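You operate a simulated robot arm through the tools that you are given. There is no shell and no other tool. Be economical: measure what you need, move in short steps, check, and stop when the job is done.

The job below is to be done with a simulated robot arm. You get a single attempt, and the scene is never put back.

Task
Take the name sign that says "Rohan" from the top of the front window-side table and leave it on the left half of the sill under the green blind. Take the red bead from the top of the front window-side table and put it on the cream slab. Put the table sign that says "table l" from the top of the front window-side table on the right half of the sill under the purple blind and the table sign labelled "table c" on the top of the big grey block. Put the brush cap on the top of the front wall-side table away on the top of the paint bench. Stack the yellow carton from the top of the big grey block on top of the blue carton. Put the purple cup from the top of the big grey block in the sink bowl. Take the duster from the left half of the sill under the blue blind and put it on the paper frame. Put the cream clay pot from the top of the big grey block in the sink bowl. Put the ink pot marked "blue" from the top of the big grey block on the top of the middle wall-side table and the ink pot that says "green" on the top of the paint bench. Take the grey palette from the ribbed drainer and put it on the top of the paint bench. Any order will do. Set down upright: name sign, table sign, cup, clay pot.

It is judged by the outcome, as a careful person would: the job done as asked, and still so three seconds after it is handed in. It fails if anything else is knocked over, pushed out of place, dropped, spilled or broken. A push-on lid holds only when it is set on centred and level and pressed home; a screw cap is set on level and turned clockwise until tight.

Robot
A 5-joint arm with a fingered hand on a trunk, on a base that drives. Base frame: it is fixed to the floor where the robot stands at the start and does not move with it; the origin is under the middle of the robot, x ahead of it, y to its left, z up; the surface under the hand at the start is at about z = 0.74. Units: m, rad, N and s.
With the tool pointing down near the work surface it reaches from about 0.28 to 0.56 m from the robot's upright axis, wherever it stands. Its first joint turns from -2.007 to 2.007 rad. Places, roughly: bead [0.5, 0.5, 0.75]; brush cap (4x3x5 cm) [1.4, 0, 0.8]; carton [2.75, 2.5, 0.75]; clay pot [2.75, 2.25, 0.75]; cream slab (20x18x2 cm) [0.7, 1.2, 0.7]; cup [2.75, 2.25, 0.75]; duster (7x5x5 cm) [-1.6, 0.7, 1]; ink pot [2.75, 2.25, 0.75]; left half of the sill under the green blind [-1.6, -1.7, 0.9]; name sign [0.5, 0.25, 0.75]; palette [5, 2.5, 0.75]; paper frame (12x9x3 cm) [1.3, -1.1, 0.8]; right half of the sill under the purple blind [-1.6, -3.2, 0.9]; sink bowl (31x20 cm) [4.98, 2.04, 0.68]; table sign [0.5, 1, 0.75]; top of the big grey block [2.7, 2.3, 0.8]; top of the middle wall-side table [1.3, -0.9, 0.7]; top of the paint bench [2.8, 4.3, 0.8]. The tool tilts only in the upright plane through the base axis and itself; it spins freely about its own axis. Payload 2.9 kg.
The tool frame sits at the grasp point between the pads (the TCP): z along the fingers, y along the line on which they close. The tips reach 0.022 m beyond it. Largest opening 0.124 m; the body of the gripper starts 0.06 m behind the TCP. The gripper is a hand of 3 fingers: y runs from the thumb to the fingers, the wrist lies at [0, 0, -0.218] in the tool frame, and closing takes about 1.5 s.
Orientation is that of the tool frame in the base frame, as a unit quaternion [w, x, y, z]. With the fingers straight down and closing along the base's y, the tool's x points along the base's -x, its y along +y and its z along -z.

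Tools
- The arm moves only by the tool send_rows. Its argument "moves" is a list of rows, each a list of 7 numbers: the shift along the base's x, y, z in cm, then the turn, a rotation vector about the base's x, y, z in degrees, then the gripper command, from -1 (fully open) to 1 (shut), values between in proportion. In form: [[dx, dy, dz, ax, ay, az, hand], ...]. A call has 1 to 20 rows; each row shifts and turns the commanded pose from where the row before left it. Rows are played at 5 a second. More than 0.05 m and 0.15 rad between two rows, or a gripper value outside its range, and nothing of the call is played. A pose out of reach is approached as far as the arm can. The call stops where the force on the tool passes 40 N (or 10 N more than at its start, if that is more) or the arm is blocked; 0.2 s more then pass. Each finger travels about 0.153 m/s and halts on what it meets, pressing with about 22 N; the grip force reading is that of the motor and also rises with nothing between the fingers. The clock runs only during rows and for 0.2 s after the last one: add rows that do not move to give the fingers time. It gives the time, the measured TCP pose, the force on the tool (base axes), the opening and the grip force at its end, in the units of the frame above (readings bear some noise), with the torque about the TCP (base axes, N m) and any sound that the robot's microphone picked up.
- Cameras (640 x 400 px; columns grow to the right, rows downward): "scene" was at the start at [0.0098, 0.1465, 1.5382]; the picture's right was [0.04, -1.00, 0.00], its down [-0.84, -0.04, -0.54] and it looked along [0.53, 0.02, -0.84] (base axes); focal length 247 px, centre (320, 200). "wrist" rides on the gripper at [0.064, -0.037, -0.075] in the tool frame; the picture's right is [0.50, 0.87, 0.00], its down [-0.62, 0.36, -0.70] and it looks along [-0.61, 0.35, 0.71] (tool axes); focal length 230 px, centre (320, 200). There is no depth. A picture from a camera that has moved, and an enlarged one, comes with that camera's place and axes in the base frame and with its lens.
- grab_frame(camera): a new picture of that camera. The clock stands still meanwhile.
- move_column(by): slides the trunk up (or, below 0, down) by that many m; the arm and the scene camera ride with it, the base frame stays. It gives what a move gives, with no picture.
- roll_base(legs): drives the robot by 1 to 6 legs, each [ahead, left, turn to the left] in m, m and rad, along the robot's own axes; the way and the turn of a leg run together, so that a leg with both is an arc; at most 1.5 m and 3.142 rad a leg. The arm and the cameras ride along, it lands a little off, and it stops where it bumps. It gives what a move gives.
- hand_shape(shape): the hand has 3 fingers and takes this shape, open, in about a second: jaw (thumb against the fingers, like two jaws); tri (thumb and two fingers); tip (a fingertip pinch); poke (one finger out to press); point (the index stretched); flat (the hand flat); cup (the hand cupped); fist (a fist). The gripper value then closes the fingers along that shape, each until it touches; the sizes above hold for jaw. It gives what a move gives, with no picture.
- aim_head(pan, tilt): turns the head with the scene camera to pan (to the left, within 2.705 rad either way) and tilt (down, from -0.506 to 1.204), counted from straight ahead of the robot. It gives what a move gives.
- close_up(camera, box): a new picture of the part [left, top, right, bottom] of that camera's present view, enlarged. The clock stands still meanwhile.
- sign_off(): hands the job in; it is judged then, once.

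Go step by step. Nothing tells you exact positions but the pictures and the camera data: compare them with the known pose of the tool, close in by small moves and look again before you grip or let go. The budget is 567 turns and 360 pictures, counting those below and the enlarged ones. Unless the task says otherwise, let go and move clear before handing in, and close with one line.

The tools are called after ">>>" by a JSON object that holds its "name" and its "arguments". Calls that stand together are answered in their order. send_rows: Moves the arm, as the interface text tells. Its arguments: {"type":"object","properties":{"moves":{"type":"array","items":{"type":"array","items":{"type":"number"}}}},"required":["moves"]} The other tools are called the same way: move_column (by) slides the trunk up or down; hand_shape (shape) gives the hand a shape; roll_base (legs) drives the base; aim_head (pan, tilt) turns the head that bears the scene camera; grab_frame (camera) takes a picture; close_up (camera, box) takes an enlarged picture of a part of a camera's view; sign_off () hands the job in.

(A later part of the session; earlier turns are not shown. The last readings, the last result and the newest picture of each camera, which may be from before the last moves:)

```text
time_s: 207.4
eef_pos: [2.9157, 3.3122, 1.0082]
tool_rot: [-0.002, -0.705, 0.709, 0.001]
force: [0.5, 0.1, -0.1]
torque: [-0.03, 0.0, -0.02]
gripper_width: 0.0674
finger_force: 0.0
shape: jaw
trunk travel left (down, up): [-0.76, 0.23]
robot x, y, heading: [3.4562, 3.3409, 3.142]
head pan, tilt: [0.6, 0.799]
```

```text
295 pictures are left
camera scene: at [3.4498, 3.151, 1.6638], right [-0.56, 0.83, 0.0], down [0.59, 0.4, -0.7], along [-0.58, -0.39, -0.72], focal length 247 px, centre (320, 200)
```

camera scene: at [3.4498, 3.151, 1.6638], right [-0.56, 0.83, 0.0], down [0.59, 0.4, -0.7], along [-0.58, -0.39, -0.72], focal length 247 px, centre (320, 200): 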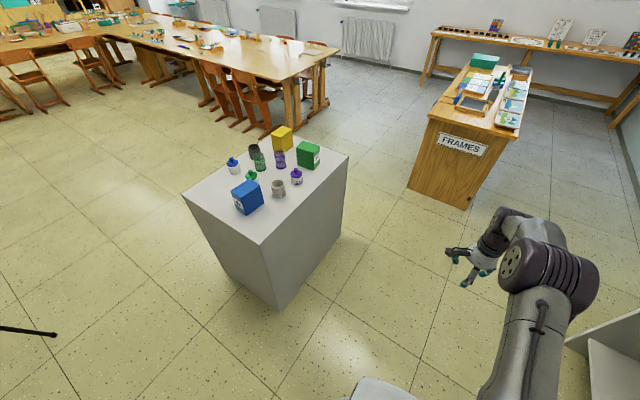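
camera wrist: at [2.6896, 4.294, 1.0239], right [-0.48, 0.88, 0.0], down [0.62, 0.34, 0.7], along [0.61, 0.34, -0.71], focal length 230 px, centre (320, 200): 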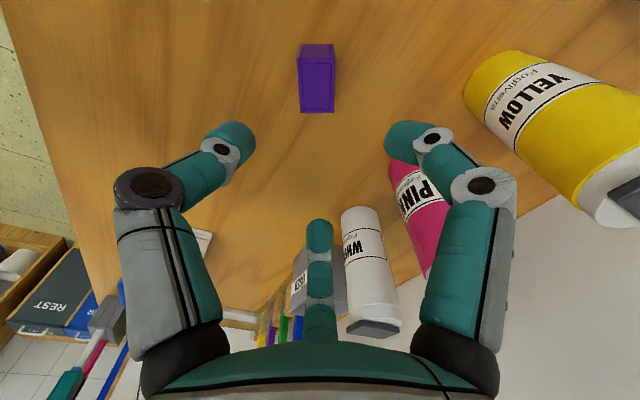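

The block top seems higher than I assumed, about z 0.78. The green pot is near (2.81, 2.28), best reached from the -y side, so I'll go round there facing +y.

>>> {"name": "roll_base", "arguments": {"legs": [[0, 1.5, 0], [0, 0.12, -1.57], [0, 0.3, 0]]}}

>>> {"name": "aim_head", "arguments": {"pan": 0.3, "tilt": 0.95}}

>>> {"name": "grab_frame", "arguments": {"camera": "scene"}}

```text
time_s: 220.5
eef_pos: [3.0439, 2.3038, 1.0075]
tool_rot: [0.0, 0.03, 1.0, 0.002]
force: [0.2, 0.1, 0.3]
torque: [0.03, -0.03, -0.02]
gripper_width: 0.0677
finger_force: 0.0
shape: jaw
trunk travel left (down, up): [-0.76, 0.23]
robot x, y, heading: [3.0453, 1.7631, 1.514]
head pan, tilt: [0.6, 0.799]
```

```text
time_s: 221.3
eef_pos: [3.0452, 2.3034, 1.0079]
tool_rot: [0.001, 0.03, 1.0, 0.002]
force: [-0.6, -0.4, 0.4]
torque: [-0.02, 0.05, 0.02]
gripper_width: 0.0675
finger_force: 0.0
shape: jaw
trunk travel left (down, up): [-0.76, 0.23]
robot x, y, heading: [3.0471, 1.7617, 1.507]
head pan, tilt: [0.3, 0.949]
```

```text
294 pictures are left
camera scene: at [2.8814, 1.7788, 1.6523], right [0.97, 0.24, 0.0], down [0.2, -0.79, -0.58], along [-0.14, 0.57, -0.81], focal length 247 px, centre (320, 200)
```

scene: 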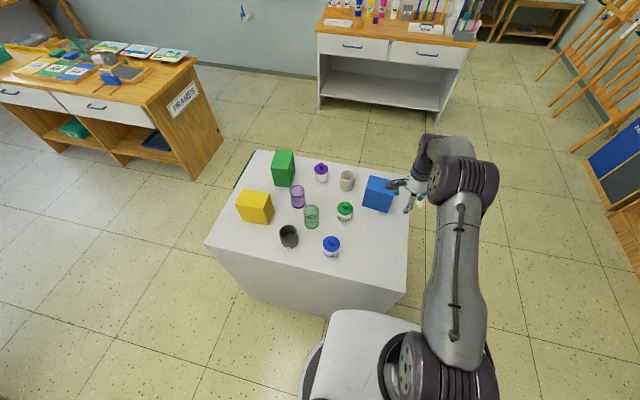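

>>> {"name": "roll_base", "arguments": {"legs": [[0, 0.2, 0.06]]}}

>>> {"name": "move_column", "arguments": {"by": -0.08}}

>>> {"name": "grab_frame", "arguments": {"camera": "wrist"}}

>>> {"name": "grab_frame", "arguments": {"camera": "scene"}}

```text
time_s: 222.9
eef_pos: [2.8104, 2.3059, 1.0086]
tool_rot: [0.0, -0.002, 1.0, 0.002]
force: [-0.1, -0.2, 0.6]
torque: [0.01, 0.0, 0.02]
gripper_width: 0.0674
finger_force: 0.0
shape: jaw
trunk travel left (down, up): [-0.76, 0.23]
robot x, y, heading: [2.8457, 1.7689, 1.573]
head pan, tilt: [0.3, 0.949]
```

```text
time_s: 224.1
eef_pos: [2.8117, 2.3071, 0.9288]
tool_rot: [0.0, -0.002, 1.0, 0.001]
force: [-0.3, -0.5, 0.3]
torque: [0.02, 0.0, 0.01]
gripper_width: 0.0677
finger_force: 0.0
shape: jaw
trunk travel left (down, up): [-0.68, 0.31]
robot x, y, heading: [2.8461, 1.766, 1.578]
head pan, tilt: [0.3, 0.949]
```

```text
293 pictures are left
camera wrist: at [2.7462, 2.2699, 1.0037], right [-0.5, 0.86, 0.0], down [0.62, 0.36, 0.7], along [0.61, 0.36, -0.71], focal length 230 px, centre (320, 200)
```

wrist: 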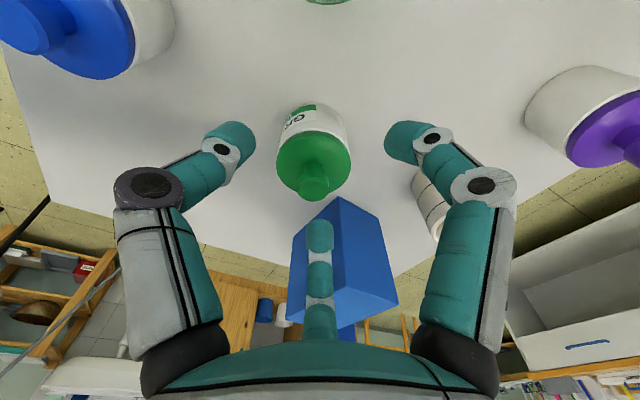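

```text
292 pictures are left
camera scene: at [2.6807, 1.7733, 1.5722], right [0.95, 0.3, 0.0], down [0.24, -0.78, -0.58], along [-0.18, 0.56, -0.81], focal length 247 px, centre (320, 200)
```

scene: 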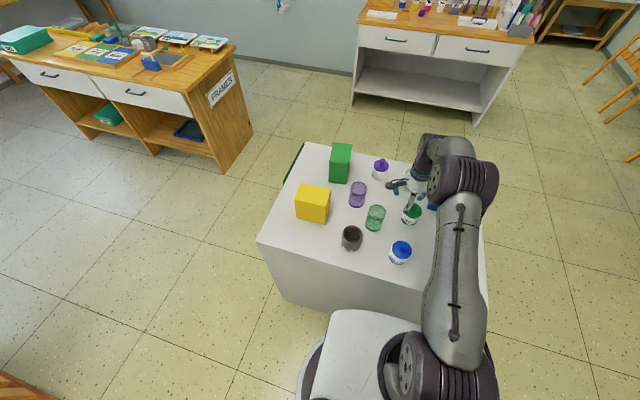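

By triangulation the green pot's lid is at (2.847, 2.327) with z near 0.83 and a diameter of about 6.4 cm. I'll open to 10 cm and move above it.

>>> {"name": "send_rows", "arguments": {"moves": [[1.7, 1, 0, 0, 0, 0, -0.6], [1.8, 1, 0, 0, 0, 0, -0.6], [0, 0, -3, 0, 0, 0, -0.6], [0, 0, 0, 0, 0, 0, -0.6]]}}

>>> {"name": "grab_frame", "arguments": {"camera": "wrist"}}

```text
time_s: 225.1
eef_pos: [2.8445, 2.3272, 0.8969]
tool_rot: [0.0, -0.003, 1.0, 0.002]
force: [-0.2, -0.1, 0.7]
torque: [-0.03, -0.01, -0.04]
gripper_width: 0.0988
finger_force: 0.0
shape: jaw
trunk travel left (down, up): [-0.68, 0.31]
robot x, y, heading: [2.8503, 1.7638, 1.577]
head pan, tilt: [0.3, 0.949]
```

```text
291 pictures are left
camera wrist: at [2.7806, 2.2902, 0.9731], right [-0.5, 0.86, 0.0], down [0.62, 0.36, 0.7], along [0.61, 0.36, -0.71], focal length 230 px, centre (320, 200)
```

wrist: 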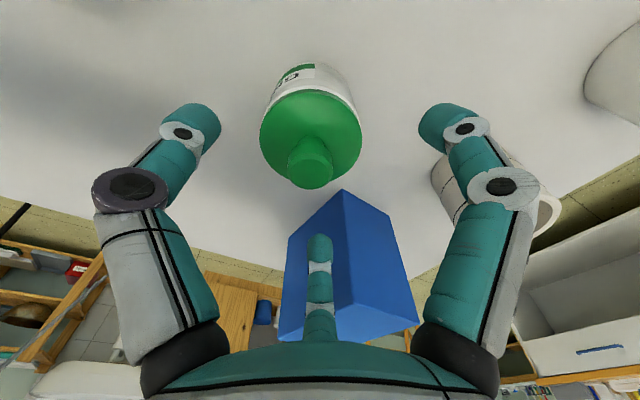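

The hand's fingers close radially like a 3-jaw chuck, which suits round pots. I'll centre x, narrow the opening a bit and go lower.

>>> {"name": "send_rows", "arguments": {"moves": [[0.9, 0, 0, 0, 0, 0, -0.42], [0, 0, -3, 0, 0, 0, -0.42], [0, 0, -2.7, 0, 0, 0, -0.42], [0, 0, 0, 0, 0, 0, -0.42]]}}

>>> {"name": "grab_frame", "arguments": {"camera": "wrist"}}

>>> {"name": "close_up", "arguments": {"camera": "scene", "box": [360, 150, 460, 212]}}

```text
time_s: 226.1
eef_pos: [2.8552, 2.3286, 0.8401]
tool_rot: [0.0, -0.003, 1.0, 0.002]
force: [-0.7, -0.4, -1.2]
torque: [0.0, -0.06, -0.05]
gripper_width: 0.0883
finger_force: 0.1
shape: jaw
trunk travel left (down, up): [-0.68, 0.31]
robot x, y, heading: [2.8469, 1.7694, 1.577]
head pan, tilt: [0.3, 0.949]
```

```text
290 pictures are left
camera wrist: at [2.7902, 2.2907, 0.9159], right [-0.5, 0.86, 0.0], down [0.62, 0.36, 0.7], along [0.61, 0.36, -0.71], focal length 230 px, centre (320, 200)
```

wrist: 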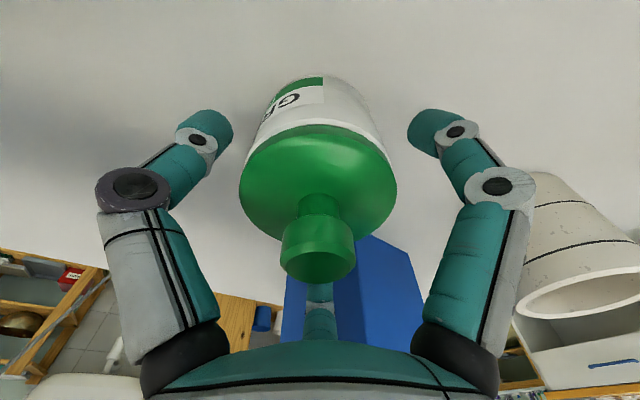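

```text
6.40 times, centred on (410, 181) of scene
camera zoom: at [2.6805, 1.7732, 1.5722], right [0.95, 0.3, 0.0], down [0.24, -0.78, -0.58], along [-0.18, 0.56, -0.81], focal length 1583 px, centre (-256, 322)
```

zoom: 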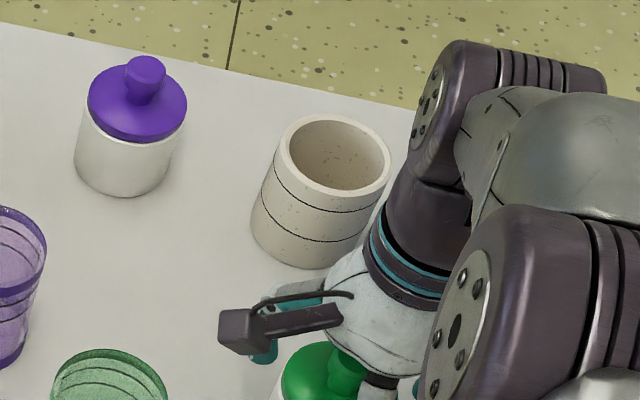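

The pot is about 10 cm tall with its knob top at z 0.87, so the palm limits how low I can go. I'll grip the body at TCP z 0.82.

>>> {"name": "send_rows", "arguments": {"moves": [[0, 0, -1, 0, 0, 0, -0.42], [0, 0, -1, 0, 0, 0, -0.42], [0, 0, 0, 0, 0, 0, -0.1], [0, 0, 0, 0, 0, 0, 0.3], [0, 0, 0, 0, 0, 0, 1], [0, 0, 0, 0, 0, 0, 1], [0, 0, 0, 0, 0, 0, 1], [0, 0, 0, 0, 0, 0, 1]]}}

>>> {"name": "grab_frame", "arguments": {"camera": "wrist"}}

```text
time_s: 227.9
eef_pos: [2.8551, 2.3273, 0.8204]
tool_rot: [0.0, -0.003, 1.0, 0.002]
force: [0.7, -0.2, 0.1]
torque: [0.04, -0.01, 0.05]
gripper_width: 0.0518
finger_force: 21.8
shape: jaw
trunk travel left (down, up): [-0.68, 0.31]
robot x, y, heading: [2.8456, 1.7649, 1.575]
head pan, tilt: [0.3, 0.949]
```

```text
288 pictures are left
camera wrist: at [2.7907, 2.2908, 0.8957], right [-0.5, 0.86, 0.0], down [0.62, 0.36, 0.7], along [0.61, 0.36, -0.71], focal length 230 px, centre (320, 200)
```

wrist: 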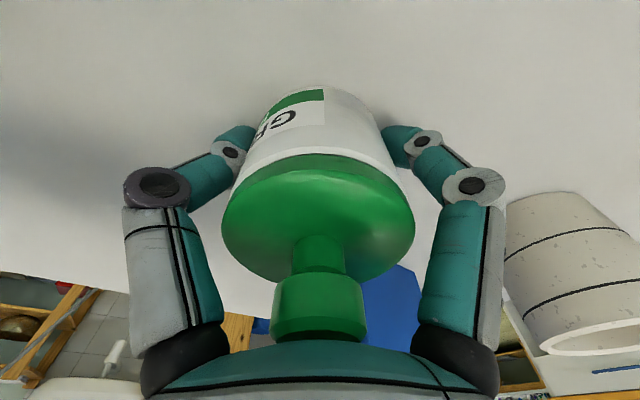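

Gripped on the body below the lid. I'll lift and carry it round the +x side to the bench.

>>> {"name": "send_rows", "arguments": {"moves": [[0, 0, 2, 0, 0, 0, 1], [0, 0, 3, 0, 0, 0, 1], [0, 0, 3, 0, 0, 0, 1], [0, 0, 0, 0, 0, 0, 1]]}}

>>> {"name": "move_column", "arguments": {"by": 0.15}}

>>> {"name": "grab_frame", "arguments": {"camera": "wrist"}}

```text
time_s: 228.9
eef_pos: [2.8546, 2.3273, 0.9014]
tool_rot: [-0.001, -0.002, 1.0, 0.001]
force: [0.3, 0.7, -3.9]
torque: [-0.02, -0.03, 0.0]
gripper_width: 0.0517
finger_force: 21.8
shape: jaw
trunk travel left (down, up): [-0.68, 0.31]
robot x, y, heading: [2.8452, 1.7623, 1.578]
head pan, tilt: [0.3, 0.949]
```

```text
time_s: 230.7
eef_pos: [2.8555, 2.3281, 1.0512]
tool_rot: [-0.001, -0.003, 1.0, 0.002]
force: [-0.4, -0.7, -2.9]
torque: [0.01, -0.01, 0.04]
gripper_width: 0.0518
finger_force: 21.9
shape: jaw
trunk travel left (down, up): [-0.83, 0.16]
robot x, y, heading: [2.846, 1.7672, 1.576]
head pan, tilt: [0.3, 0.949]
```

```text
287 pictures are left
camera wrist: at [2.79, 2.2913, 1.1276], right [-0.5, 0.86, 0.0], down [0.62, 0.36, 0.7], along [0.61, 0.36, -0.71], focal length 230 px, centre (320, 200)
```

wrist: 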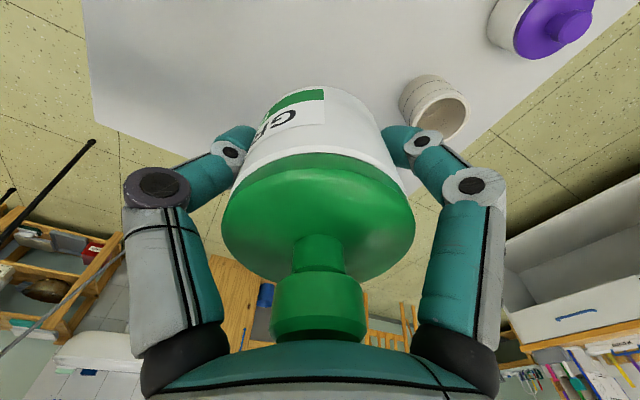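

>>> {"name": "roll_base", "arguments": {"legs": [[0, -0.63, 0], [1.4, 0, 0], [0, 0.74, 0]]}}

>>> {"name": "aim_head", "arguments": {"pan": 0.2, "tilt": 0.8}}

>>> {"name": "grab_frame", "arguments": {"camera": "scene"}}

```text
time_s: 244.3
eef_pos: [2.715, 3.691, 1.0505]
tool_rot: [0.0, -0.007, 1.0, 0.002]
force: [-0.1, 0.4, -3.4]
torque: [0.02, -0.02, -0.02]
gripper_width: 0.0517
finger_force: 22.2
shape: jaw
trunk travel left (down, up): [-0.83, 0.16]
robot x, y, heading: [2.715, 3.1283, 1.592]
head pan, tilt: [0.3, 0.949]
```

```text
time_s: 245.0
eef_pos: [2.7163, 3.6906, 1.0519]
tool_rot: [0.0, -0.007, 1.0, 0.002]
force: [0.2, -0.1, -3.6]
torque: [0.03, -0.05, -0.01]
gripper_width: 0.052
finger_force: 21.9
shape: jaw
trunk travel left (down, up): [-0.83, 0.16]
robot x, y, heading: [2.714, 3.1295, 1.588]
head pan, tilt: [0.201, 0.799]
```

```text
286 pictures are left
camera scene: at [2.5521, 3.1447, 1.7337], right [0.98, 0.21, 0.0], down [0.15, -0.7, -0.7], along [-0.15, 0.68, -0.72], focal length 247 px, centre (320, 200)
```

scene: 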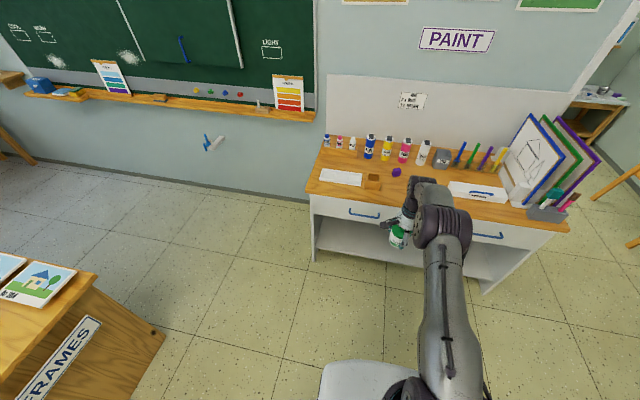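

>>> {"name": "roll_base", "arguments": {"legs": [[0.49, -0.01, -0.015]]}}

>>> {"name": "move_column", "arguments": {"by": -0.11}}

>>> {"name": "aim_head", "arguments": {"pan": 0.2, "tilt": 0.9}}

>>> {"name": "grab_frame", "arguments": {"camera": "scene"}}

>>> {"name": "grab_frame", "arguments": {"camera": "wrist"}}

```text
time_s: 247.9
eef_pos: [2.7255, 4.1792, 1.0515]
tool_rot: [0.001, -0.003, 1.0, 0.001]
force: [1.1, 0.1, -3.1]
torque: [0.03, -0.07, 0.01]
gripper_width: 0.0517
finger_force: 21.4
shape: jaw
trunk travel left (down, up): [-0.83, 0.16]
robot x, y, heading: [2.718, 3.619, 1.577]
head pan, tilt: [0.201, 0.799]
```

```text
time_s: 249.3
eef_pos: [2.7248, 4.1791, 0.9419]
tool_rot: [0.0, -0.002, 1.0, 0.001]
force: [0.2, -0.1, -3.0]
torque: [0.05, -0.05, -0.03]
gripper_width: 0.0518
finger_force: 22.3
shape: jaw
trunk travel left (down, up): [-0.72, 0.27]
robot x, y, heading: [2.7177, 3.6202, 1.574]
head pan, tilt: [0.201, 0.799]
```

```text
time_s: 250.0
eef_pos: [2.7237, 4.1793, 0.9422]
tool_rot: [0.0, -0.003, 1.0, 0.002]
force: [1.2, -0.2, -1.6]
torque: [0.04, -0.03, -0.01]
gripper_width: 0.0516
finger_force: 21.5
shape: jaw
trunk travel left (down, up): [-0.72, 0.27]
robot x, y, heading: [2.7178, 3.6141, 1.577]
head pan, tilt: [0.201, 0.901]
```

```text
285 pictures are left
camera scene: at [2.5581, 3.6302, 1.6159], right [0.98, 0.21, 0.0], down [0.16, -0.77, -0.62], along [-0.13, 0.61, -0.78], focal length 247 px, centre (320, 200)
```

scene: 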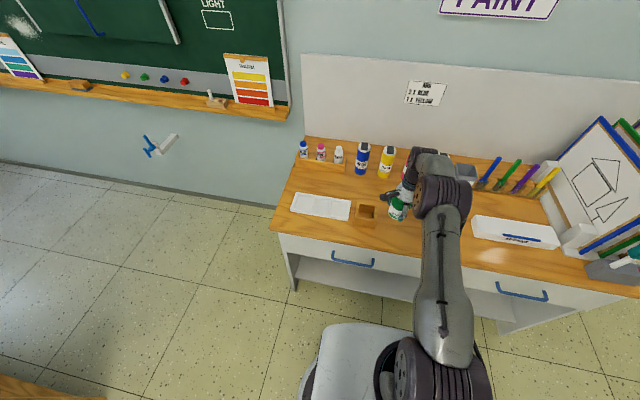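

```text
284 pictures are left
camera wrist: at [2.6606, 4.1428, 1.0176], right [-0.5, 0.86, 0.0], down [0.62, 0.36, 0.7], along [0.61, 0.36, -0.71], focal length 230 px, centre (320, 200)
```

wrist: 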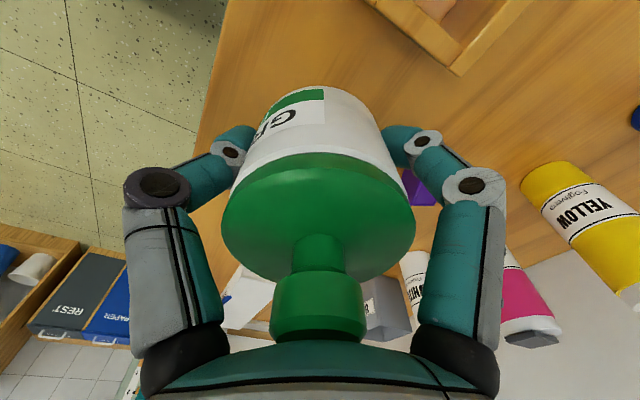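

>>> {"name": "send_rows", "arguments": {"moves": [[3.5, 0, 0, 0, 0, 0, 1], [0, 0, -4, 0, 0, 0, 1], [0, 0, -4, 0, 0, 0, 1], [0, 0, 0, 0, 0, 0, 1], [0, 0, -0.4, 0, 0, 0, 1], [0, 0, -0.4, 0, 0, 0, 1], [0, 0, 0, 0, 0, 0, 1]]}}

>>> {"name": "close_up", "arguments": {"camera": "scene", "box": [340, 150, 480, 240]}}

```text
time_s: 251.6
eef_pos: [2.7595, 4.1777, 0.8544]
tool_rot: [0.0, -0.004, 1.0, 0.002]
force: [-0.8, -0.6, -3.1]
torque: [0.05, -0.07, -0.04]
gripper_width: 0.0517
finger_force: 22.4
shape: jaw
trunk travel left (down, up): [-0.72, 0.27]
robot x, y, heading: [2.7212, 3.6175, 1.576]
head pan, tilt: [0.201, 0.901]
```

```text
4.44 times, centred on (410, 195) of scene
camera zoom: at [2.5581, 3.6301, 1.6158], right [0.98, 0.21, 0.0], down [0.16, -0.77, -0.62], along [-0.13, 0.61, -0.78], focal length 1099 px, centre (-80, 222)
```

zoom: 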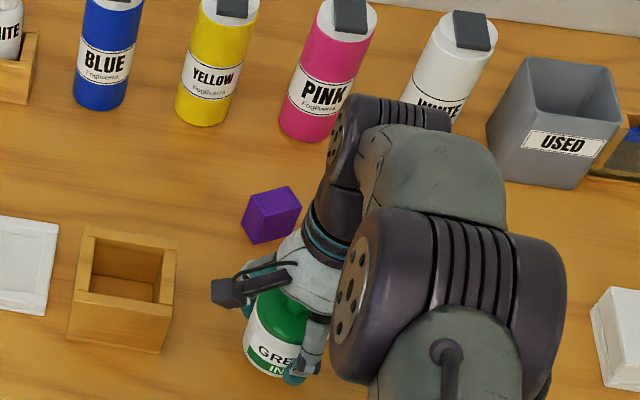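

>>> {"name": "send_rows", "arguments": {"moves": [[0, 0, -0.3, 0, 0, 0, 1], [0, 0, -0.3, 0, 0, 0, 1], [0, 0, 0, 0, 0, 0, 1]]}}

```text
time_s: 252.4
eef_pos: [2.761, 4.1774, 0.8482]
tool_rot: [0.0, -0.003, 1.0, 0.002]
force: [0.4, 0.1, -2.5]
torque: [0.01, -0.05, 0.0]
gripper_width: 0.0517
finger_force: 22.4
shape: jaw
trunk travel left (down, up): [-0.72, 0.27]
robot x, y, heading: [2.7171, 3.6169, 1.58]
head pan, tilt: [0.201, 0.901]
```

>>> {"name": "send_rows", "arguments": {"moves": [[0, 0, -0.3, 0, 0, 0, 1], [0, 0, -0.2, 0, 0, 0, 1], [0, 0, 0, 0, 0, 0, 1]]}}

```text
time_s: 253.2
eef_pos: [2.7604, 4.1783, 0.8433]
tool_rot: [0.001, -0.002, 1.0, 0.002]
force: [-0.1, -0.1, -2.8]
torque: [0.02, -0.04, -0.01]
gripper_width: 0.0519
finger_force: 22.1
shape: jaw
trunk travel left (down, up): [-0.72, 0.27]
robot x, y, heading: [2.7147, 3.6143, 1.574]
head pan, tilt: [0.201, 0.901]
```

>>> {"name": "send_rows", "arguments": {"moves": [[0, 0, -0.2, 0, 0, 0, 1], [0, 0, -0.2, 0, 0, 0, 1], [0, 0, 0, 0, 0, 0, 1]]}}

>>> {"name": "close_up", "arguments": {"camera": "scene", "box": [365, 180, 455, 240]}}

```text
time_s: 254.0
eef_pos: [2.7593, 4.1793, 0.8391]
tool_rot: [0.0, -0.003, 1.0, 0.001]
force: [0.0, 0.0, -3.4]
torque: [0.03, -0.03, 0.02]
gripper_width: 0.0518
finger_force: 21.9
shape: jaw
trunk travel left (down, up): [-0.72, 0.27]
robot x, y, heading: [2.7206, 3.613, 1.576]
head pan, tilt: [0.201, 0.901]
```

```text
6.67 times, centred on (410, 210) of scene
camera zoom: at [2.5581, 3.6301, 1.6158], right [0.98, 0.21, 0.0], down [0.16, -0.77, -0.62], along [-0.13, 0.61, -0.78], focal length 1649 px, centre (-280, 133)
```

zoom: 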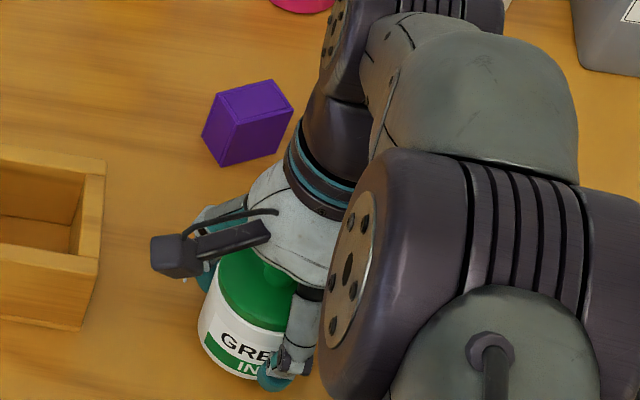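

>>> {"name": "send_rows", "arguments": {"moves": [[0, 0, -0.25, 0, 0, 0, 1], [0, 0, -0.25, 0, 0, 0, 1], [0, 0, 0, 0, 0, 0, 1]]}}

```text
time_s: 254.8
eef_pos: [2.7594, 4.1792, 0.8342]
tool_rot: [0.0, -0.002, 1.0, 0.002]
force: [-0.1, 0.4, -3.8]
torque: [0.03, -0.04, 0.01]
gripper_width: 0.0517
finger_force: 22.2
shape: jaw
trunk travel left (down, up): [-0.72, 0.27]
robot x, y, heading: [2.7176, 3.6192, 1.579]
head pan, tilt: [0.201, 0.901]
```

>>> {"name": "send_rows", "arguments": {"moves": [[0, 0, -0.25, 0, 0, 0, 1], [0, 0, -0.25, 0, 0, 0, 1], [0, 0, 0, 0, 0, 0, 1]]}}

```text
time_s: 255.6
eef_pos: [2.7609, 4.1796, 0.8285]
tool_rot: [0.0, -0.003, 1.0, 0.002]
force: [0.2, 0.9, 1.6]
torque: [-0.04, 0.03, -0.01]
gripper_width: 0.0516
finger_force: 21.8
shape: jaw
trunk travel left (down, up): [-0.72, 0.27]
robot x, y, heading: [2.7165, 3.6197, 1.576]
head pan, tilt: [0.201, 0.901]
```

Contact at last: the force went from -3.5 to +1.6 N. I'll release and rise.

>>> {"name": "send_rows", "arguments": {"moves": [[0, 0, 0, 0, 0, 0, 0.1], [0, 0, 0, 0, 0, 0, -0.1], [0, 0, 0, 0, 0, 0, -0.3], [0, 0, 0, 0, 0, 0, -0.3], [0, 0, 2, 0, 0, 0, -0.3], [0, 0, 4, 0, 0, 0, -0.3], [0, 0, 5, 0, 0, 0, -0.3], [0, 0, 3, 0, 0, 0, -0.3], [0, 0, 0, 0, 0, 0, -0.3]]}}

>>> {"name": "grab_frame", "arguments": {"camera": "wrist"}}

```text
time_s: 257.6
eef_pos: [2.7606, 4.1801, 0.9685]
tool_rot: [-0.001, -0.002, 1.0, 0.001]
force: [0.2, -0.6, -0.9]
torque: [0.0, 0.02, -0.02]
gripper_width: 0.0801
finger_force: 0.1
shape: jaw
trunk travel left (down, up): [-0.72, 0.27]
robot x, y, heading: [2.7188, 3.6187, 1.575]
head pan, tilt: [0.201, 0.901]
```

```text
281 pictures are left
camera wrist: at [2.695, 4.1431, 1.0446], right [-0.5, 0.86, 0.0], down [0.62, 0.36, 0.7], along [0.61, 0.36, -0.71], focal length 230 px, centre (320, 200)
```

wrist: 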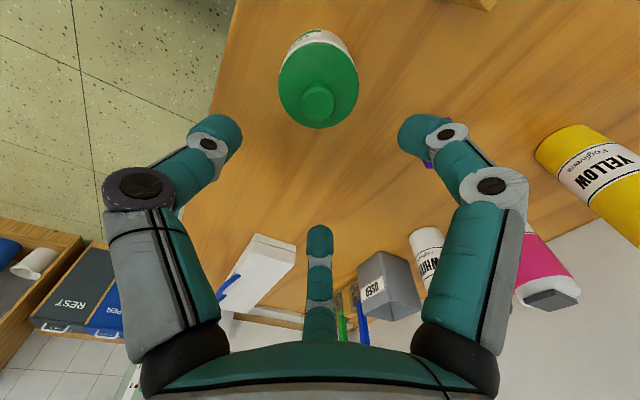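

The green pot is in place. Next is the cream clay pot, from the +y side of the block.

>>> {"name": "roll_base", "arguments": {"legs": [[-0.4, 0, 0], [0, 0, 3.14]]}}

>>> {"name": "aim_head", "arguments": {"pan": 0.2, "tilt": 0.9}}

>>> {"name": "grab_frame", "arguments": {"camera": "scene"}}

```text
time_s: 267.4
eef_pos: [2.6593, 2.6558, 0.9678]
tool_rot: [0.002, 1.0, -0.013, 0.0]
force: [-0.6, -0.2, 0.6]
torque: [-0.05, 0.04, 0.01]
gripper_width: 0.0803
finger_force: 0.0
shape: jaw
trunk travel left (down, up): [-0.72, 0.27]
robot x, y, heading: [2.7205, 3.2166, -1.592]
head pan, tilt: [0.201, 0.901]
```

```text
time_s: 267.9
eef_pos: [2.6608, 2.6566, 0.9685]
tool_rot: [0.002, 1.0, -0.013, 0.0]
force: [-0.3, 0.9, -0.3]
torque: [-0.02, 0.02, 0.0]
gripper_width: 0.0802
finger_force: 0.1
shape: jaw
trunk travel left (down, up): [-0.72, 0.27]
robot x, y, heading: [2.72, 3.2147, -1.591]
head pan, tilt: [0.201, 0.901]
```

```text
280 pictures are left
camera scene: at [2.8791, 3.1976, 1.6158], right [-0.98, -0.18, 0.0], down [-0.14, 0.77, -0.62], along [0.11, -0.61, -0.78], focal length 247 px, centre (320, 200)
```

scene: 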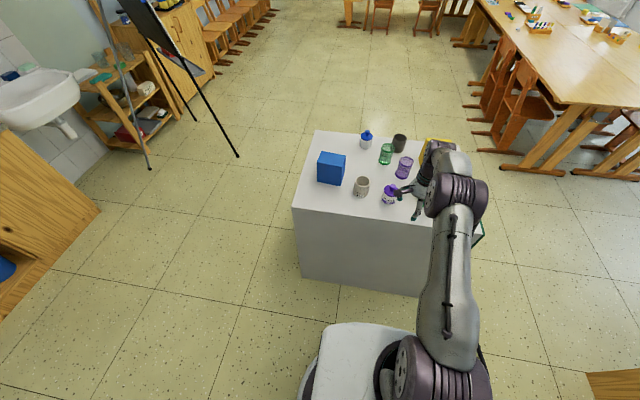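

>>> {"name": "roll_base", "arguments": {"legs": [[0.19, 0.155, 0.02]]}}

>>> {"name": "grab_frame", "arguments": {"camera": "wrist"}}

>>> {"name": "grab_frame", "arguments": {"camera": "scene"}}

```text
time_s: 269.7
eef_pos: [2.8233, 2.4656, 0.9681]
tool_rot: [0.002, 1.0, -0.004, -0.001]
force: [1.7, -1.0, 0.2]
torque: [0.04, 0.0, 0.0]
gripper_width: 0.0802
finger_force: 0.1
shape: jaw
trunk travel left (down, up): [-0.72, 0.27]
robot x, y, heading: [2.8695, 3.0259, -1.575]
head pan, tilt: [0.201, 0.901]
```

```text
279 pictures are left
camera wrist: at [2.8874, 2.5033, 1.0442], right [0.49, -0.87, 0.0], down [-0.62, -0.35, 0.7], along [-0.61, -0.35, -0.71], focal length 230 px, centre (320, 200)
```

wrist: 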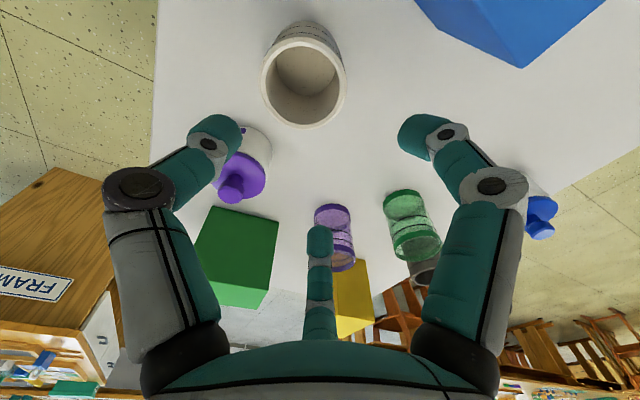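

```text
278 pictures are left
camera scene: at [3.0327, 3.0106, 1.6158], right [-0.98, -0.19, 0.0], down [-0.15, 0.77, -0.62], along [0.12, -0.61, -0.78], focal length 247 px, centre (320, 200)
```

scene: 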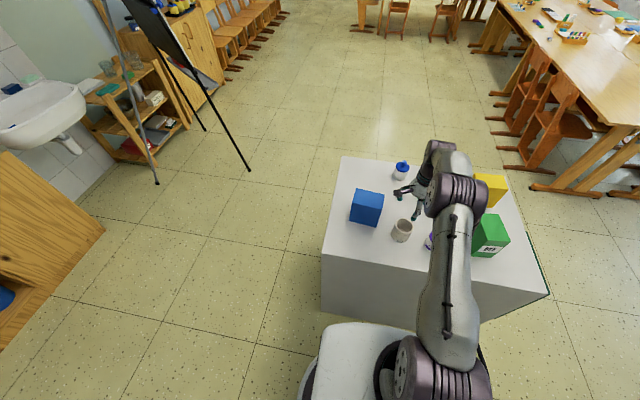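

The cream pot's rim is at (2.83, 2.48) with z near 0.85 and about 6.7 cm across. I'll centre and descend part way.

>>> {"name": "send_rows", "arguments": {"moves": [[0.7, 1.4, 0, 0, 0, 0, -0.5], [0, 0, -4, 0, 0, 0, -0.5], [0, 0, -4, 0, 0, 0, -0.5], [0, 0, 0, 0, 0, 0, -0.5]]}}

>>> {"name": "grab_frame", "arguments": {"camera": "wrist"}}

```text
time_s: 270.7
eef_pos: [2.8302, 2.4789, 0.8891]
tool_rot: [0.002, 1.0, -0.003, 0.0]
force: [0.9, -0.9, 0.2]
torque: [-0.01, -0.01, -0.03]
gripper_width: 0.0925
finger_force: 0.0
shape: jaw
trunk travel left (down, up): [-0.72, 0.27]
robot x, y, heading: [2.8709, 3.0281, -1.577]
head pan, tilt: [0.201, 0.901]
```

```text
277 pictures are left
camera wrist: at [2.8948, 2.5171, 0.9649], right [0.49, -0.87, 0.0], down [-0.62, -0.35, 0.7], along [-0.61, -0.35, -0.71], focal length 230 px, centre (320, 200)
```

wrist: 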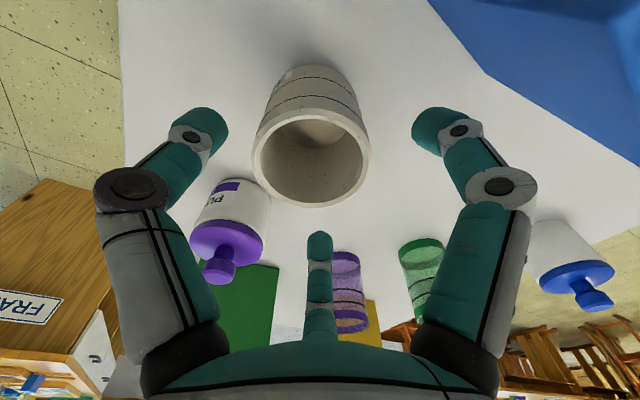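

>>> {"name": "send_rows", "arguments": {"moves": [[-0.3, 0.4, -3, 0, 0, 0, -0.5], [0, 0, -3, 0, 0, 0, -0.5], [0, 0, -1.8, 0, 0, 0, -0.5], [0, 0, 0, 0, 0, 0, -0.2], [0, 0, 0, 0, 0, 0, 0.2], [0, 0, 0, 0, 0, 0, 0.7], [0, 0, 0, 0, 0, 0, 0.7], [0, 0, 0, 0, 0, 0, 0.7], [0, 0, 0, 0, 0, 0, 0.7]]}}

>>> {"name": "grab_frame", "arguments": {"camera": "wrist"}}

```text
time_s: 272.7
eef_pos: [2.8274, 2.4842, 0.8119]
tool_rot: [0.003, 1.0, -0.003, -0.001]
force: [-0.1, -3.1, 17.9]
torque: [0.06, 0.01, -0.02]
gripper_width: 0.0583
finger_force: 21.6
shape: jaw
trunk travel left (down, up): [-0.72, 0.27]
robot x, y, heading: [2.8726, 3.028, -1.577]
head pan, tilt: [0.201, 0.901]
```

```text
276 pictures are left
camera wrist: at [2.8912, 2.5229, 0.8877], right [0.49, -0.87, 0.01], down [-0.62, -0.35, 0.7], along [-0.61, -0.35, -0.71], focal length 230 px, centre (320, 200)
```

wrist: 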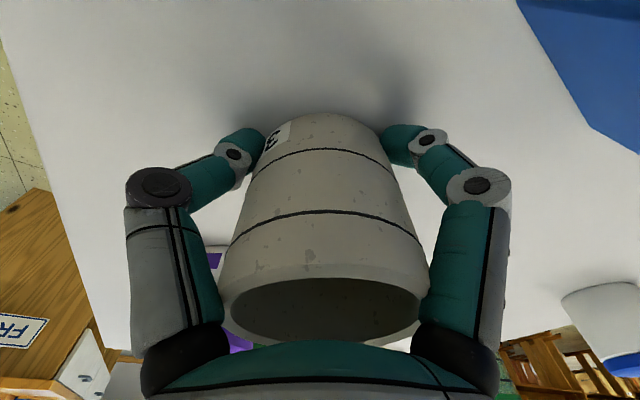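

Gripped. There is some upward force because the tips touch the block, whose top is evidently about z 0.785. I'll lift.

>>> {"name": "send_rows", "arguments": {"moves": [[0, 0, 2, 0, 0, 0, 0.8], [0, 0, 3, 0, 0, 0, 1], [0, 0, 4, 0, 0, 0, 1], [0, 0, 4, 0, 0, 0, 1], [0, 0, 0, 0, 0, 0, 1]]}}

>>> {"name": "move_column", "arguments": {"by": 0.1}}

>>> {"name": "grab_frame", "arguments": {"camera": "wrist"}}

>>> {"name": "aim_head", "arguments": {"pan": 1.2, "tilt": 0.6}}

>>> {"name": "grab_frame", "arguments": {"camera": "scene"}}

```text
time_s: 273.9
eef_pos: [2.8253, 2.4833, 0.9374]
tool_rot: [0.002, 1.0, -0.003, 0.0]
force: [0.5, -0.7, -1.6]
torque: [0.0, -0.01, 0.0]
gripper_width: 0.0579
finger_force: 21.8
shape: jaw
trunk travel left (down, up): [-0.72, 0.27]
robot x, y, heading: [2.8714, 3.0284, -1.579]
head pan, tilt: [0.201, 0.901]
```

```text
time_s: 275.3
eef_pos: [2.8254, 2.4847, 1.0377]
tool_rot: [0.002, 1.0, -0.003, 0.0]
force: [-0.4, -0.7, -1.2]
torque: [-0.02, 0.03, 0.0]
gripper_width: 0.058
finger_force: 21.9
shape: jaw
trunk travel left (down, up): [-0.82, 0.17]
robot x, y, heading: [2.8693, 3.0258, -1.574]
head pan, tilt: [0.201, 0.901]
```

```text
275 pictures are left
camera wrist: at [2.8894, 2.5212, 1.1141], right [0.49, -0.87, 0.0], down [-0.62, -0.35, 0.7], along [-0.61, -0.35, -0.71], focal length 230 px, centre (320, 200)
```

wrist: 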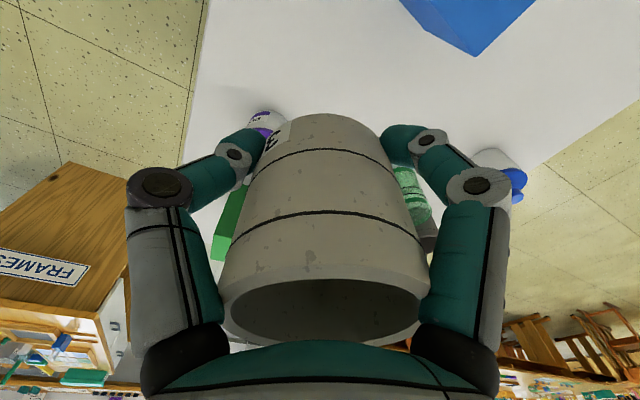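

```text
time_s: 276.5
eef_pos: [2.8254, 2.4835, 1.038]
tool_rot: [0.001, 1.0, -0.004, 0.0]
force: [-0.1, 0.6, -1.5]
torque: [-0.02, 0.01, 0.01]
gripper_width: 0.0583
finger_force: 22.1
shape: jaw
trunk travel left (down, up): [-0.82, 0.17]
robot x, y, heading: [2.8733, 3.0274, -1.576]
head pan, tilt: [1.201, 0.6]
```

```text
274 pictures are left
camera scene: at [3.0997, 3.0525, 1.7406], right [-0.37, -0.93, 0.0], down [-0.53, 0.21, -0.82], along [0.77, -0.3, -0.57], focal length 247 px, centre (320, 200)
```

scene: 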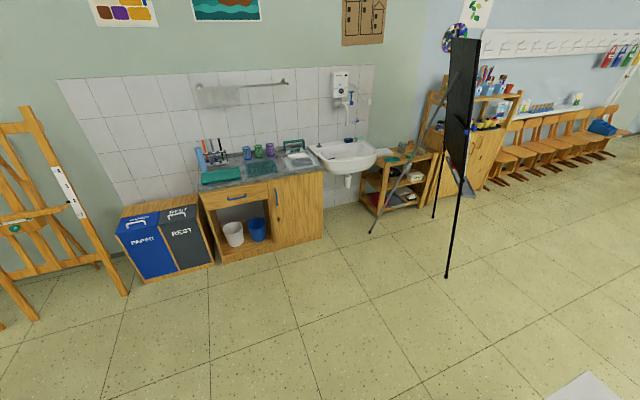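

The sink is the white basin near (5.0, 2.04), with a flip-chart leg at about (4.69, 1.86) to avoid. I'll back off, turn to face +x and drive towards it.

>>> {"name": "roll_base", "arguments": {"legs": [[-0.27, 0, 0], [0, 0, 1.575], [0.75, 0, 0], [0.5, -0.9, 0]]}}

>>> {"name": "aim_head", "arguments": {"pan": -0.1, "tilt": 0.6}}

>>> {"name": "grab_frame", "arguments": {"camera": "scene"}}

```text
time_s: 290.9
eef_pos: [4.6674, 2.3514, 1.0387]
tool_rot: [0.001, 0.711, 0.703, 0.001]
force: [0.1, 0.3, -2.1]
torque: [0.01, 0.01, -0.03]
gripper_width: 0.0578
finger_force: 22.2
shape: jaw
trunk travel left (down, up): [-0.82, 0.17]
robot x, y, heading: [4.1272, 2.4008, -0.007]
head pan, tilt: [1.201, 0.6]
```

```text
time_s: 292.3
eef_pos: [4.6688, 2.3509, 1.0381]
tool_rot: [0.002, 0.712, 0.702, 0.002]
force: [0.1, -0.1, -1.2]
torque: [-0.01, 0.02, 0.01]
gripper_width: 0.0579
finger_force: 22.4
shape: jaw
trunk travel left (down, up): [-0.82, 0.17]
robot x, y, heading: [4.1232, 2.3993, -0.012]
head pan, tilt: [-0.099, 0.6]
```

```text
273 pictures are left
camera scene: at [4.1544, 2.5353, 1.7406], right [-0.11, -0.99, 0.0], down [-0.56, 0.06, -0.82], along [0.82, -0.09, -0.57], focal length 247 px, centre (320, 200)
```

scene: 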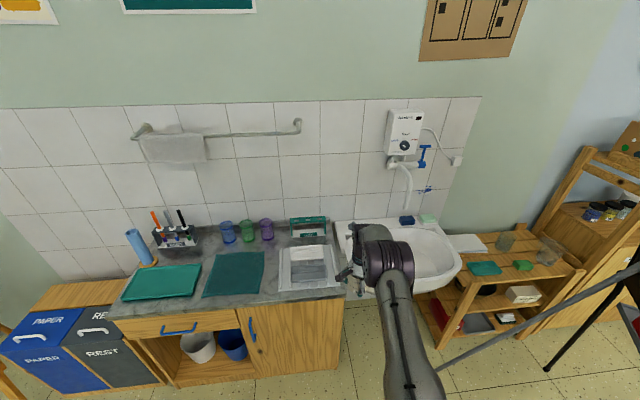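

>>> {"name": "roll_base", "arguments": {"legs": [[0.3, -0.1, 0.01]]}}

>>> {"name": "aim_head", "arguments": {"pan": -0.35, "tilt": 0.8}}

>>> {"name": "grab_frame", "arguments": {"camera": "scene"}}

```text
time_s: 294.4
eef_pos: [4.9599, 2.2548, 1.0392]
tool_rot: [0.001, 0.708, 0.706, 0.001]
force: [-0.3, 0.1, -1.8]
torque: [0.01, 0.0, 0.01]
gripper_width: 0.0578
finger_force: 21.9
shape: jaw
trunk travel left (down, up): [-0.82, 0.17]
robot x, y, heading: [4.4157, 2.2964, -0.006]
head pan, tilt: [-0.099, 0.6]
```

```text
time_s: 295.2
eef_pos: [4.9589, 2.2556, 1.038]
tool_rot: [0.001, 0.708, 0.706, 0.0]
force: [0.5, -0.4, -0.7]
torque: [0.02, 0.01, 0.0]
gripper_width: 0.0576
finger_force: 21.8
shape: jaw
trunk travel left (down, up): [-0.82, 0.17]
robot x, y, heading: [4.4145, 2.3005, -0.001]
head pan, tilt: [-0.351, 0.799]
```

```text
272 pictures are left
camera scene: at [4.4328, 2.4159, 1.7238], right [-0.35, -0.94, 0.0], down [-0.67, 0.25, -0.7], along [0.65, -0.24, -0.72], focal length 247 px, centre (320, 200)
```

scene: 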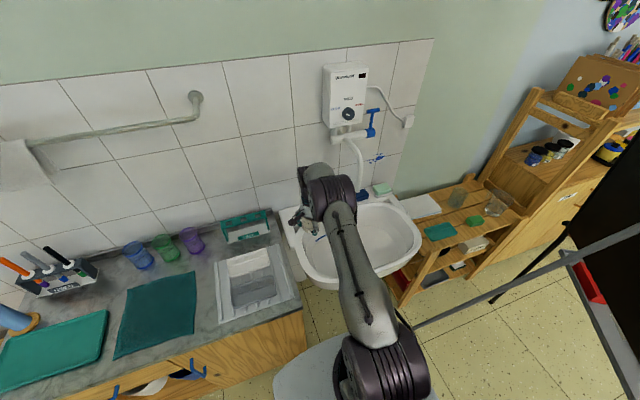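

>>> {"name": "send_rows", "arguments": {"moves": [[0, -4, 0, 0, 0, 0, 1], [0, -4, 0, 0, 0, 0, 1], [0, -4, 0, 0, 0, 0, 1], [0, -3.5, 0, 0, 0, 0, 1], [0, 0, 0, 0, 0, 0, 1]]}}

>>> {"name": "move_column", "arguments": {"by": -0.14}}

>>> {"name": "grab_frame", "arguments": {"camera": "wrist"}}

>>> {"name": "grab_frame", "arguments": {"camera": "scene"}}

```text
time_s: 296.4
eef_pos: [4.9596, 2.1022, 1.0378]
tool_rot: [0.001, 0.709, 0.706, 0.0]
force: [-0.5, 0.6, -1.7]
torque: [0.01, 0.0, 0.02]
gripper_width: 0.0577
finger_force: 22.3
shape: jaw
trunk travel left (down, up): [-0.82, 0.17]
robot x, y, heading: [4.4165, 2.2974, -0.003]
head pan, tilt: [-0.351, 0.799]
```

```text
time_s: 298.1
eef_pos: [4.9605, 2.101, 0.8978]
tool_rot: [0.002, 0.708, 0.706, 0.0]
force: [-0.6, 0.4, -1.1]
torque: [-0.02, 0.01, 0.01]
gripper_width: 0.0576
finger_force: 21.7
shape: jaw
trunk travel left (down, up): [-0.68, 0.31]
robot x, y, heading: [4.4145, 2.3033, -0.003]
head pan, tilt: [-0.351, 0.799]
```

```text
271 pictures are left
camera wrist: at [4.9229, 2.166, 0.9732], right [0.87, 0.5, 0.0], down [0.35, -0.62, 0.7], along [0.35, -0.61, -0.71], focal length 230 px, centre (320, 200)
```

wrist: 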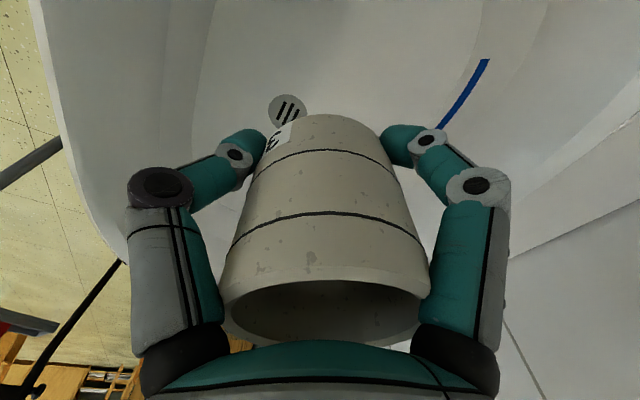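

```text
270 pictures are left
camera scene: at [4.4326, 2.4156, 1.5838], right [-0.35, -0.94, 0.0], down [-0.67, 0.25, -0.7], along [0.65, -0.24, -0.72], focal length 247 px, centre (320, 200)
```

scene: 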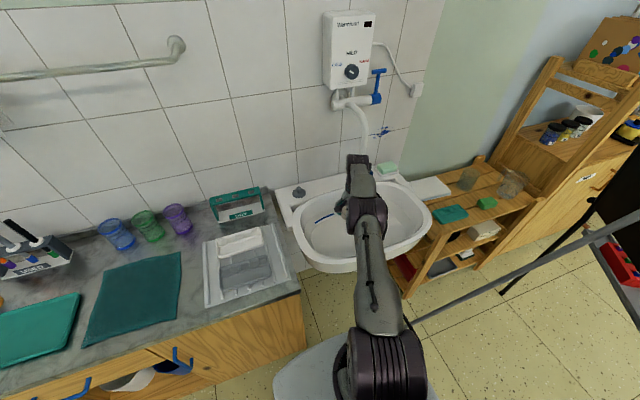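

The drain (bowl centre) is at about (4.95, 2.04). I'll lower the pot into the bowl slightly to the +y side of it.

>>> {"name": "move_column", "arguments": {"by": -0.13}}

>>> {"name": "send_rows", "arguments": {"moves": [[0.4, 0, -2, 0, 0, 0, 1], [0, 0, -1.5, 0, 0, 0, 1], [0, 0, 0, 0, 0, 0, 1]]}}

>>> {"name": "grab_frame", "arguments": {"camera": "wrist"}}

>>> {"name": "grab_frame", "arguments": {"camera": "scene"}}

```text
time_s: 299.6
eef_pos: [4.9603, 2.1003, 0.7671]
tool_rot: [0.001, 0.708, 0.706, 0.001]
force: [-0.9, -0.7, -1.1]
torque: [0.0, -0.02, -0.03]
gripper_width: 0.0575
finger_force: 22.0
shape: jaw
trunk travel left (down, up): [-0.55, 0.44]
robot x, y, heading: [4.417, 2.3, -0.004]
head pan, tilt: [-0.351, 0.799]
```

```text
time_s: 300.4
eef_pos: [4.9602, 2.1033, 0.7336]
tool_rot: [0.002, 0.709, 0.706, 0.0]
force: [-0.8, 0.0, -1.0]
torque: [0.01, 0.02, 0.0]
gripper_width: 0.0575
finger_force: 22.1
shape: jaw
out of reach, approached as far as the arm can: row 1
trunk travel left (down, up): [-0.55, 0.44]
robot x, y, heading: [4.4138, 2.3008, -0.005]
head pan, tilt: [-0.351, 0.799]
```

```text
269 pictures are left
camera wrist: at [4.922, 2.1685, 0.8094], right [0.87, 0.5, 0.0], down [0.35, -0.62, 0.7], along [0.35, -0.61, -0.71], focal length 230 px, centre (320, 200)
```

wrist: 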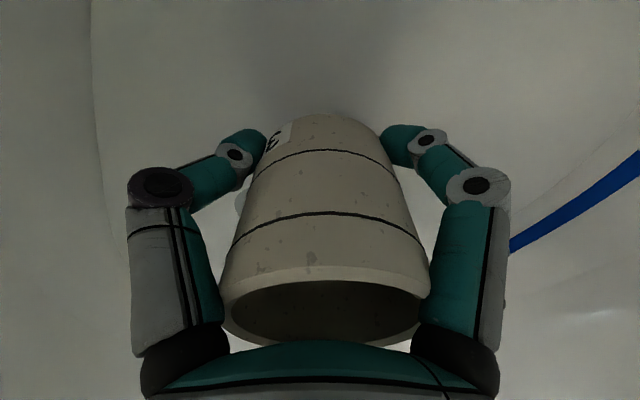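

```text
268 pictures are left
camera scene: at [4.4327, 2.4157, 1.4538], right [-0.35, -0.94, 0.0], down [-0.67, 0.25, -0.7], along [0.65, -0.24, -0.72], focal length 247 px, centre (320, 200)
```

scene: 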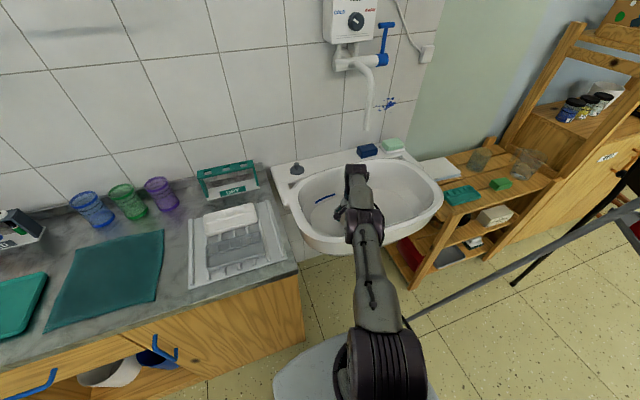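

>>> {"name": "send_rows", "arguments": {"moves": [[-0.3, 0, -0.5, 0, 0, 0, 1], [0, 0, -0.5, 0, 0, 0, 1], [0, 0, -0.3, 0, 0, 0, 1], [0, 0, 0, 0, 0, 0, 1]]}}

```text
time_s: 301.4
eef_pos: [4.9565, 2.1025, 0.7184]
tool_rot: [0.003, 0.708, 0.706, 0.001]
force: [-0.3, 0.9, -0.7]
torque: [0.0, 0.03, 0.0]
gripper_width: 0.0574
finger_force: 22.1
shape: jaw
trunk travel left (down, up): [-0.55, 0.44]
robot x, y, heading: [4.4142, 2.3028, -0.006]
head pan, tilt: [-0.351, 0.799]
```

>>> {"name": "send_rows", "arguments": {"moves": [[0, 0, -0.4, 0, 0, 0, 1], [0, 0, -0.3, 0, 0, 0, 1], [0, 0, 0, 0, 0, 0, 1]]}}

```text
time_s: 302.2
eef_pos: [4.9569, 2.1029, 0.7135]
tool_rot: [0.001, 0.708, 0.706, 0.0]
force: [-0.6, 0.5, -1.0]
torque: [0.0, -0.01, 0.0]
gripper_width: 0.0575
finger_force: 22.3
shape: jaw
trunk travel left (down, up): [-0.55, 0.44]
robot x, y, heading: [4.4149, 2.3048, -0.001]
head pan, tilt: [-0.351, 0.799]
```

>>> {"name": "send_rows", "arguments": {"moves": [[0, 0, -0.4, 0, 0, 0, 1], [0, 0, -0.4, 0, 0, 0, 1], [0, 0, 0, 0, 0, 0, 1]]}}

```text
time_s: 303.0
eef_pos: [4.9561, 2.1035, 0.7073]
tool_rot: [0.005, 0.709, 0.705, 0.002]
force: [1.5, -1.1, 12.3]
torque: [0.11, 0.16, 0.05]
gripper_width: 0.0579
finger_force: 22.1
shape: jaw
trunk travel left (down, up): [-0.55, 0.44]
robot x, y, heading: [4.4163, 2.2998, -0.003]
head pan, tilt: [-0.351, 0.799]
```

Contact with the bowl floor. I'll release and rise.

>>> {"name": "send_rows", "arguments": {"moves": [[0, 0, 0.2, 0, 0, 0, 0.1], [0, 0, 0, 0, 0, 0, -0.2], [0, 0, 0, 0, 0, 0, -0.4], [0, 0, 0, 0, 0, 0, -0.4], [0, 0, 2, 0, 0, 0, -0.4], [0, 0, 4, 0, 0, 0, -0.4], [0, 0, 4, 0, 0, 0, -0.4], [0, 0, 4, 0, 0, 0, -0.4], [0, 0, 0, 0, 0, 0, -0.4]]}}

>>> {"name": "grab_frame", "arguments": {"camera": "wrist"}}

```text
time_s: 305.0
eef_pos: [4.9569, 2.1015, 0.8466]
tool_rot: [0.001, 0.708, 0.706, 0.001]
force: [-0.2, -0.1, -0.5]
torque: [0.02, 0.02, 0.0]
gripper_width: 0.0864
finger_force: 0.0
shape: jaw
trunk travel left (down, up): [-0.55, 0.44]
robot x, y, heading: [4.4184, 2.3011, -0.002]
head pan, tilt: [-0.351, 0.799]
```

```text
267 pictures are left
camera wrist: at [4.9199, 2.1667, 0.922], right [0.87, 0.5, 0.0], down [0.35, -0.62, 0.7], along [0.35, -0.61, -0.71], focal length 230 px, centre (320, 200)
```

wrist: 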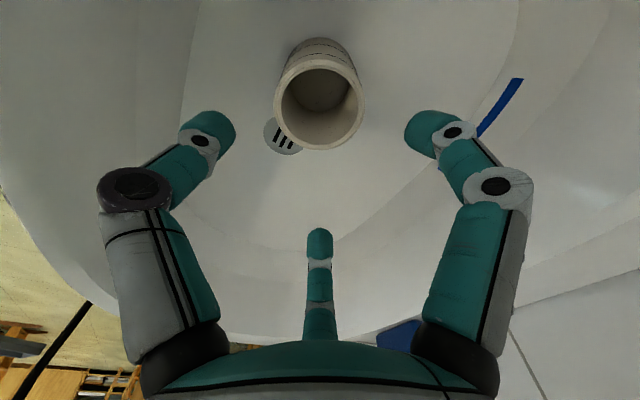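

The clay pot stands in the sink. The drainer with the grey palette is right here, so I'll look closely.

>>> {"name": "aim_head", "arguments": {"pan": 0.1, "tilt": 0.9}}

>>> {"name": "grab_frame", "arguments": {"camera": "scene"}}

>>> {"name": "close_up", "arguments": {"camera": "scene", "box": [200, 80, 360, 180]}}

```text
time_s: 305.9
eef_pos: [4.957, 2.102, 0.8461]
tool_rot: [0.002, 0.709, 0.706, 0.001]
force: [-0.6, 0.1, 0.6]
torque: [-0.02, 0.02, -0.04]
gripper_width: 0.0865
finger_force: 0.1
shape: jaw
trunk travel left (down, up): [-0.55, 0.44]
robot x, y, heading: [4.4193, 2.3033, -0.007]
head pan, tilt: [0.099, 0.901]
```

```text
266 pictures are left
camera scene: at [4.4319, 2.4509, 1.4459], right [0.1, -1.0, 0.0], down [-0.78, -0.07, -0.62], along [0.62, 0.06, -0.78], focal length 247 px, centre (320, 200)
```

scene: 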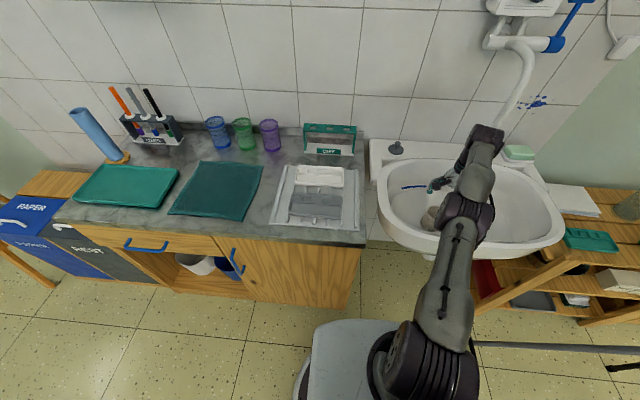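

```text
4.00 times, centred on (280, 130) of scene
camera zoom: at [4.4319, 2.4509, 1.4459], right [0.1, -1.0, 0.0], down [-0.78, -0.07, -0.62], along [0.62, 0.06, -0.78], focal length 989 px, centre (480, 480)
```

zoom: 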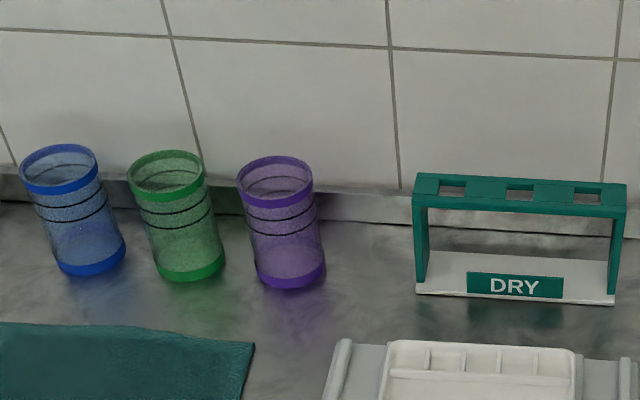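

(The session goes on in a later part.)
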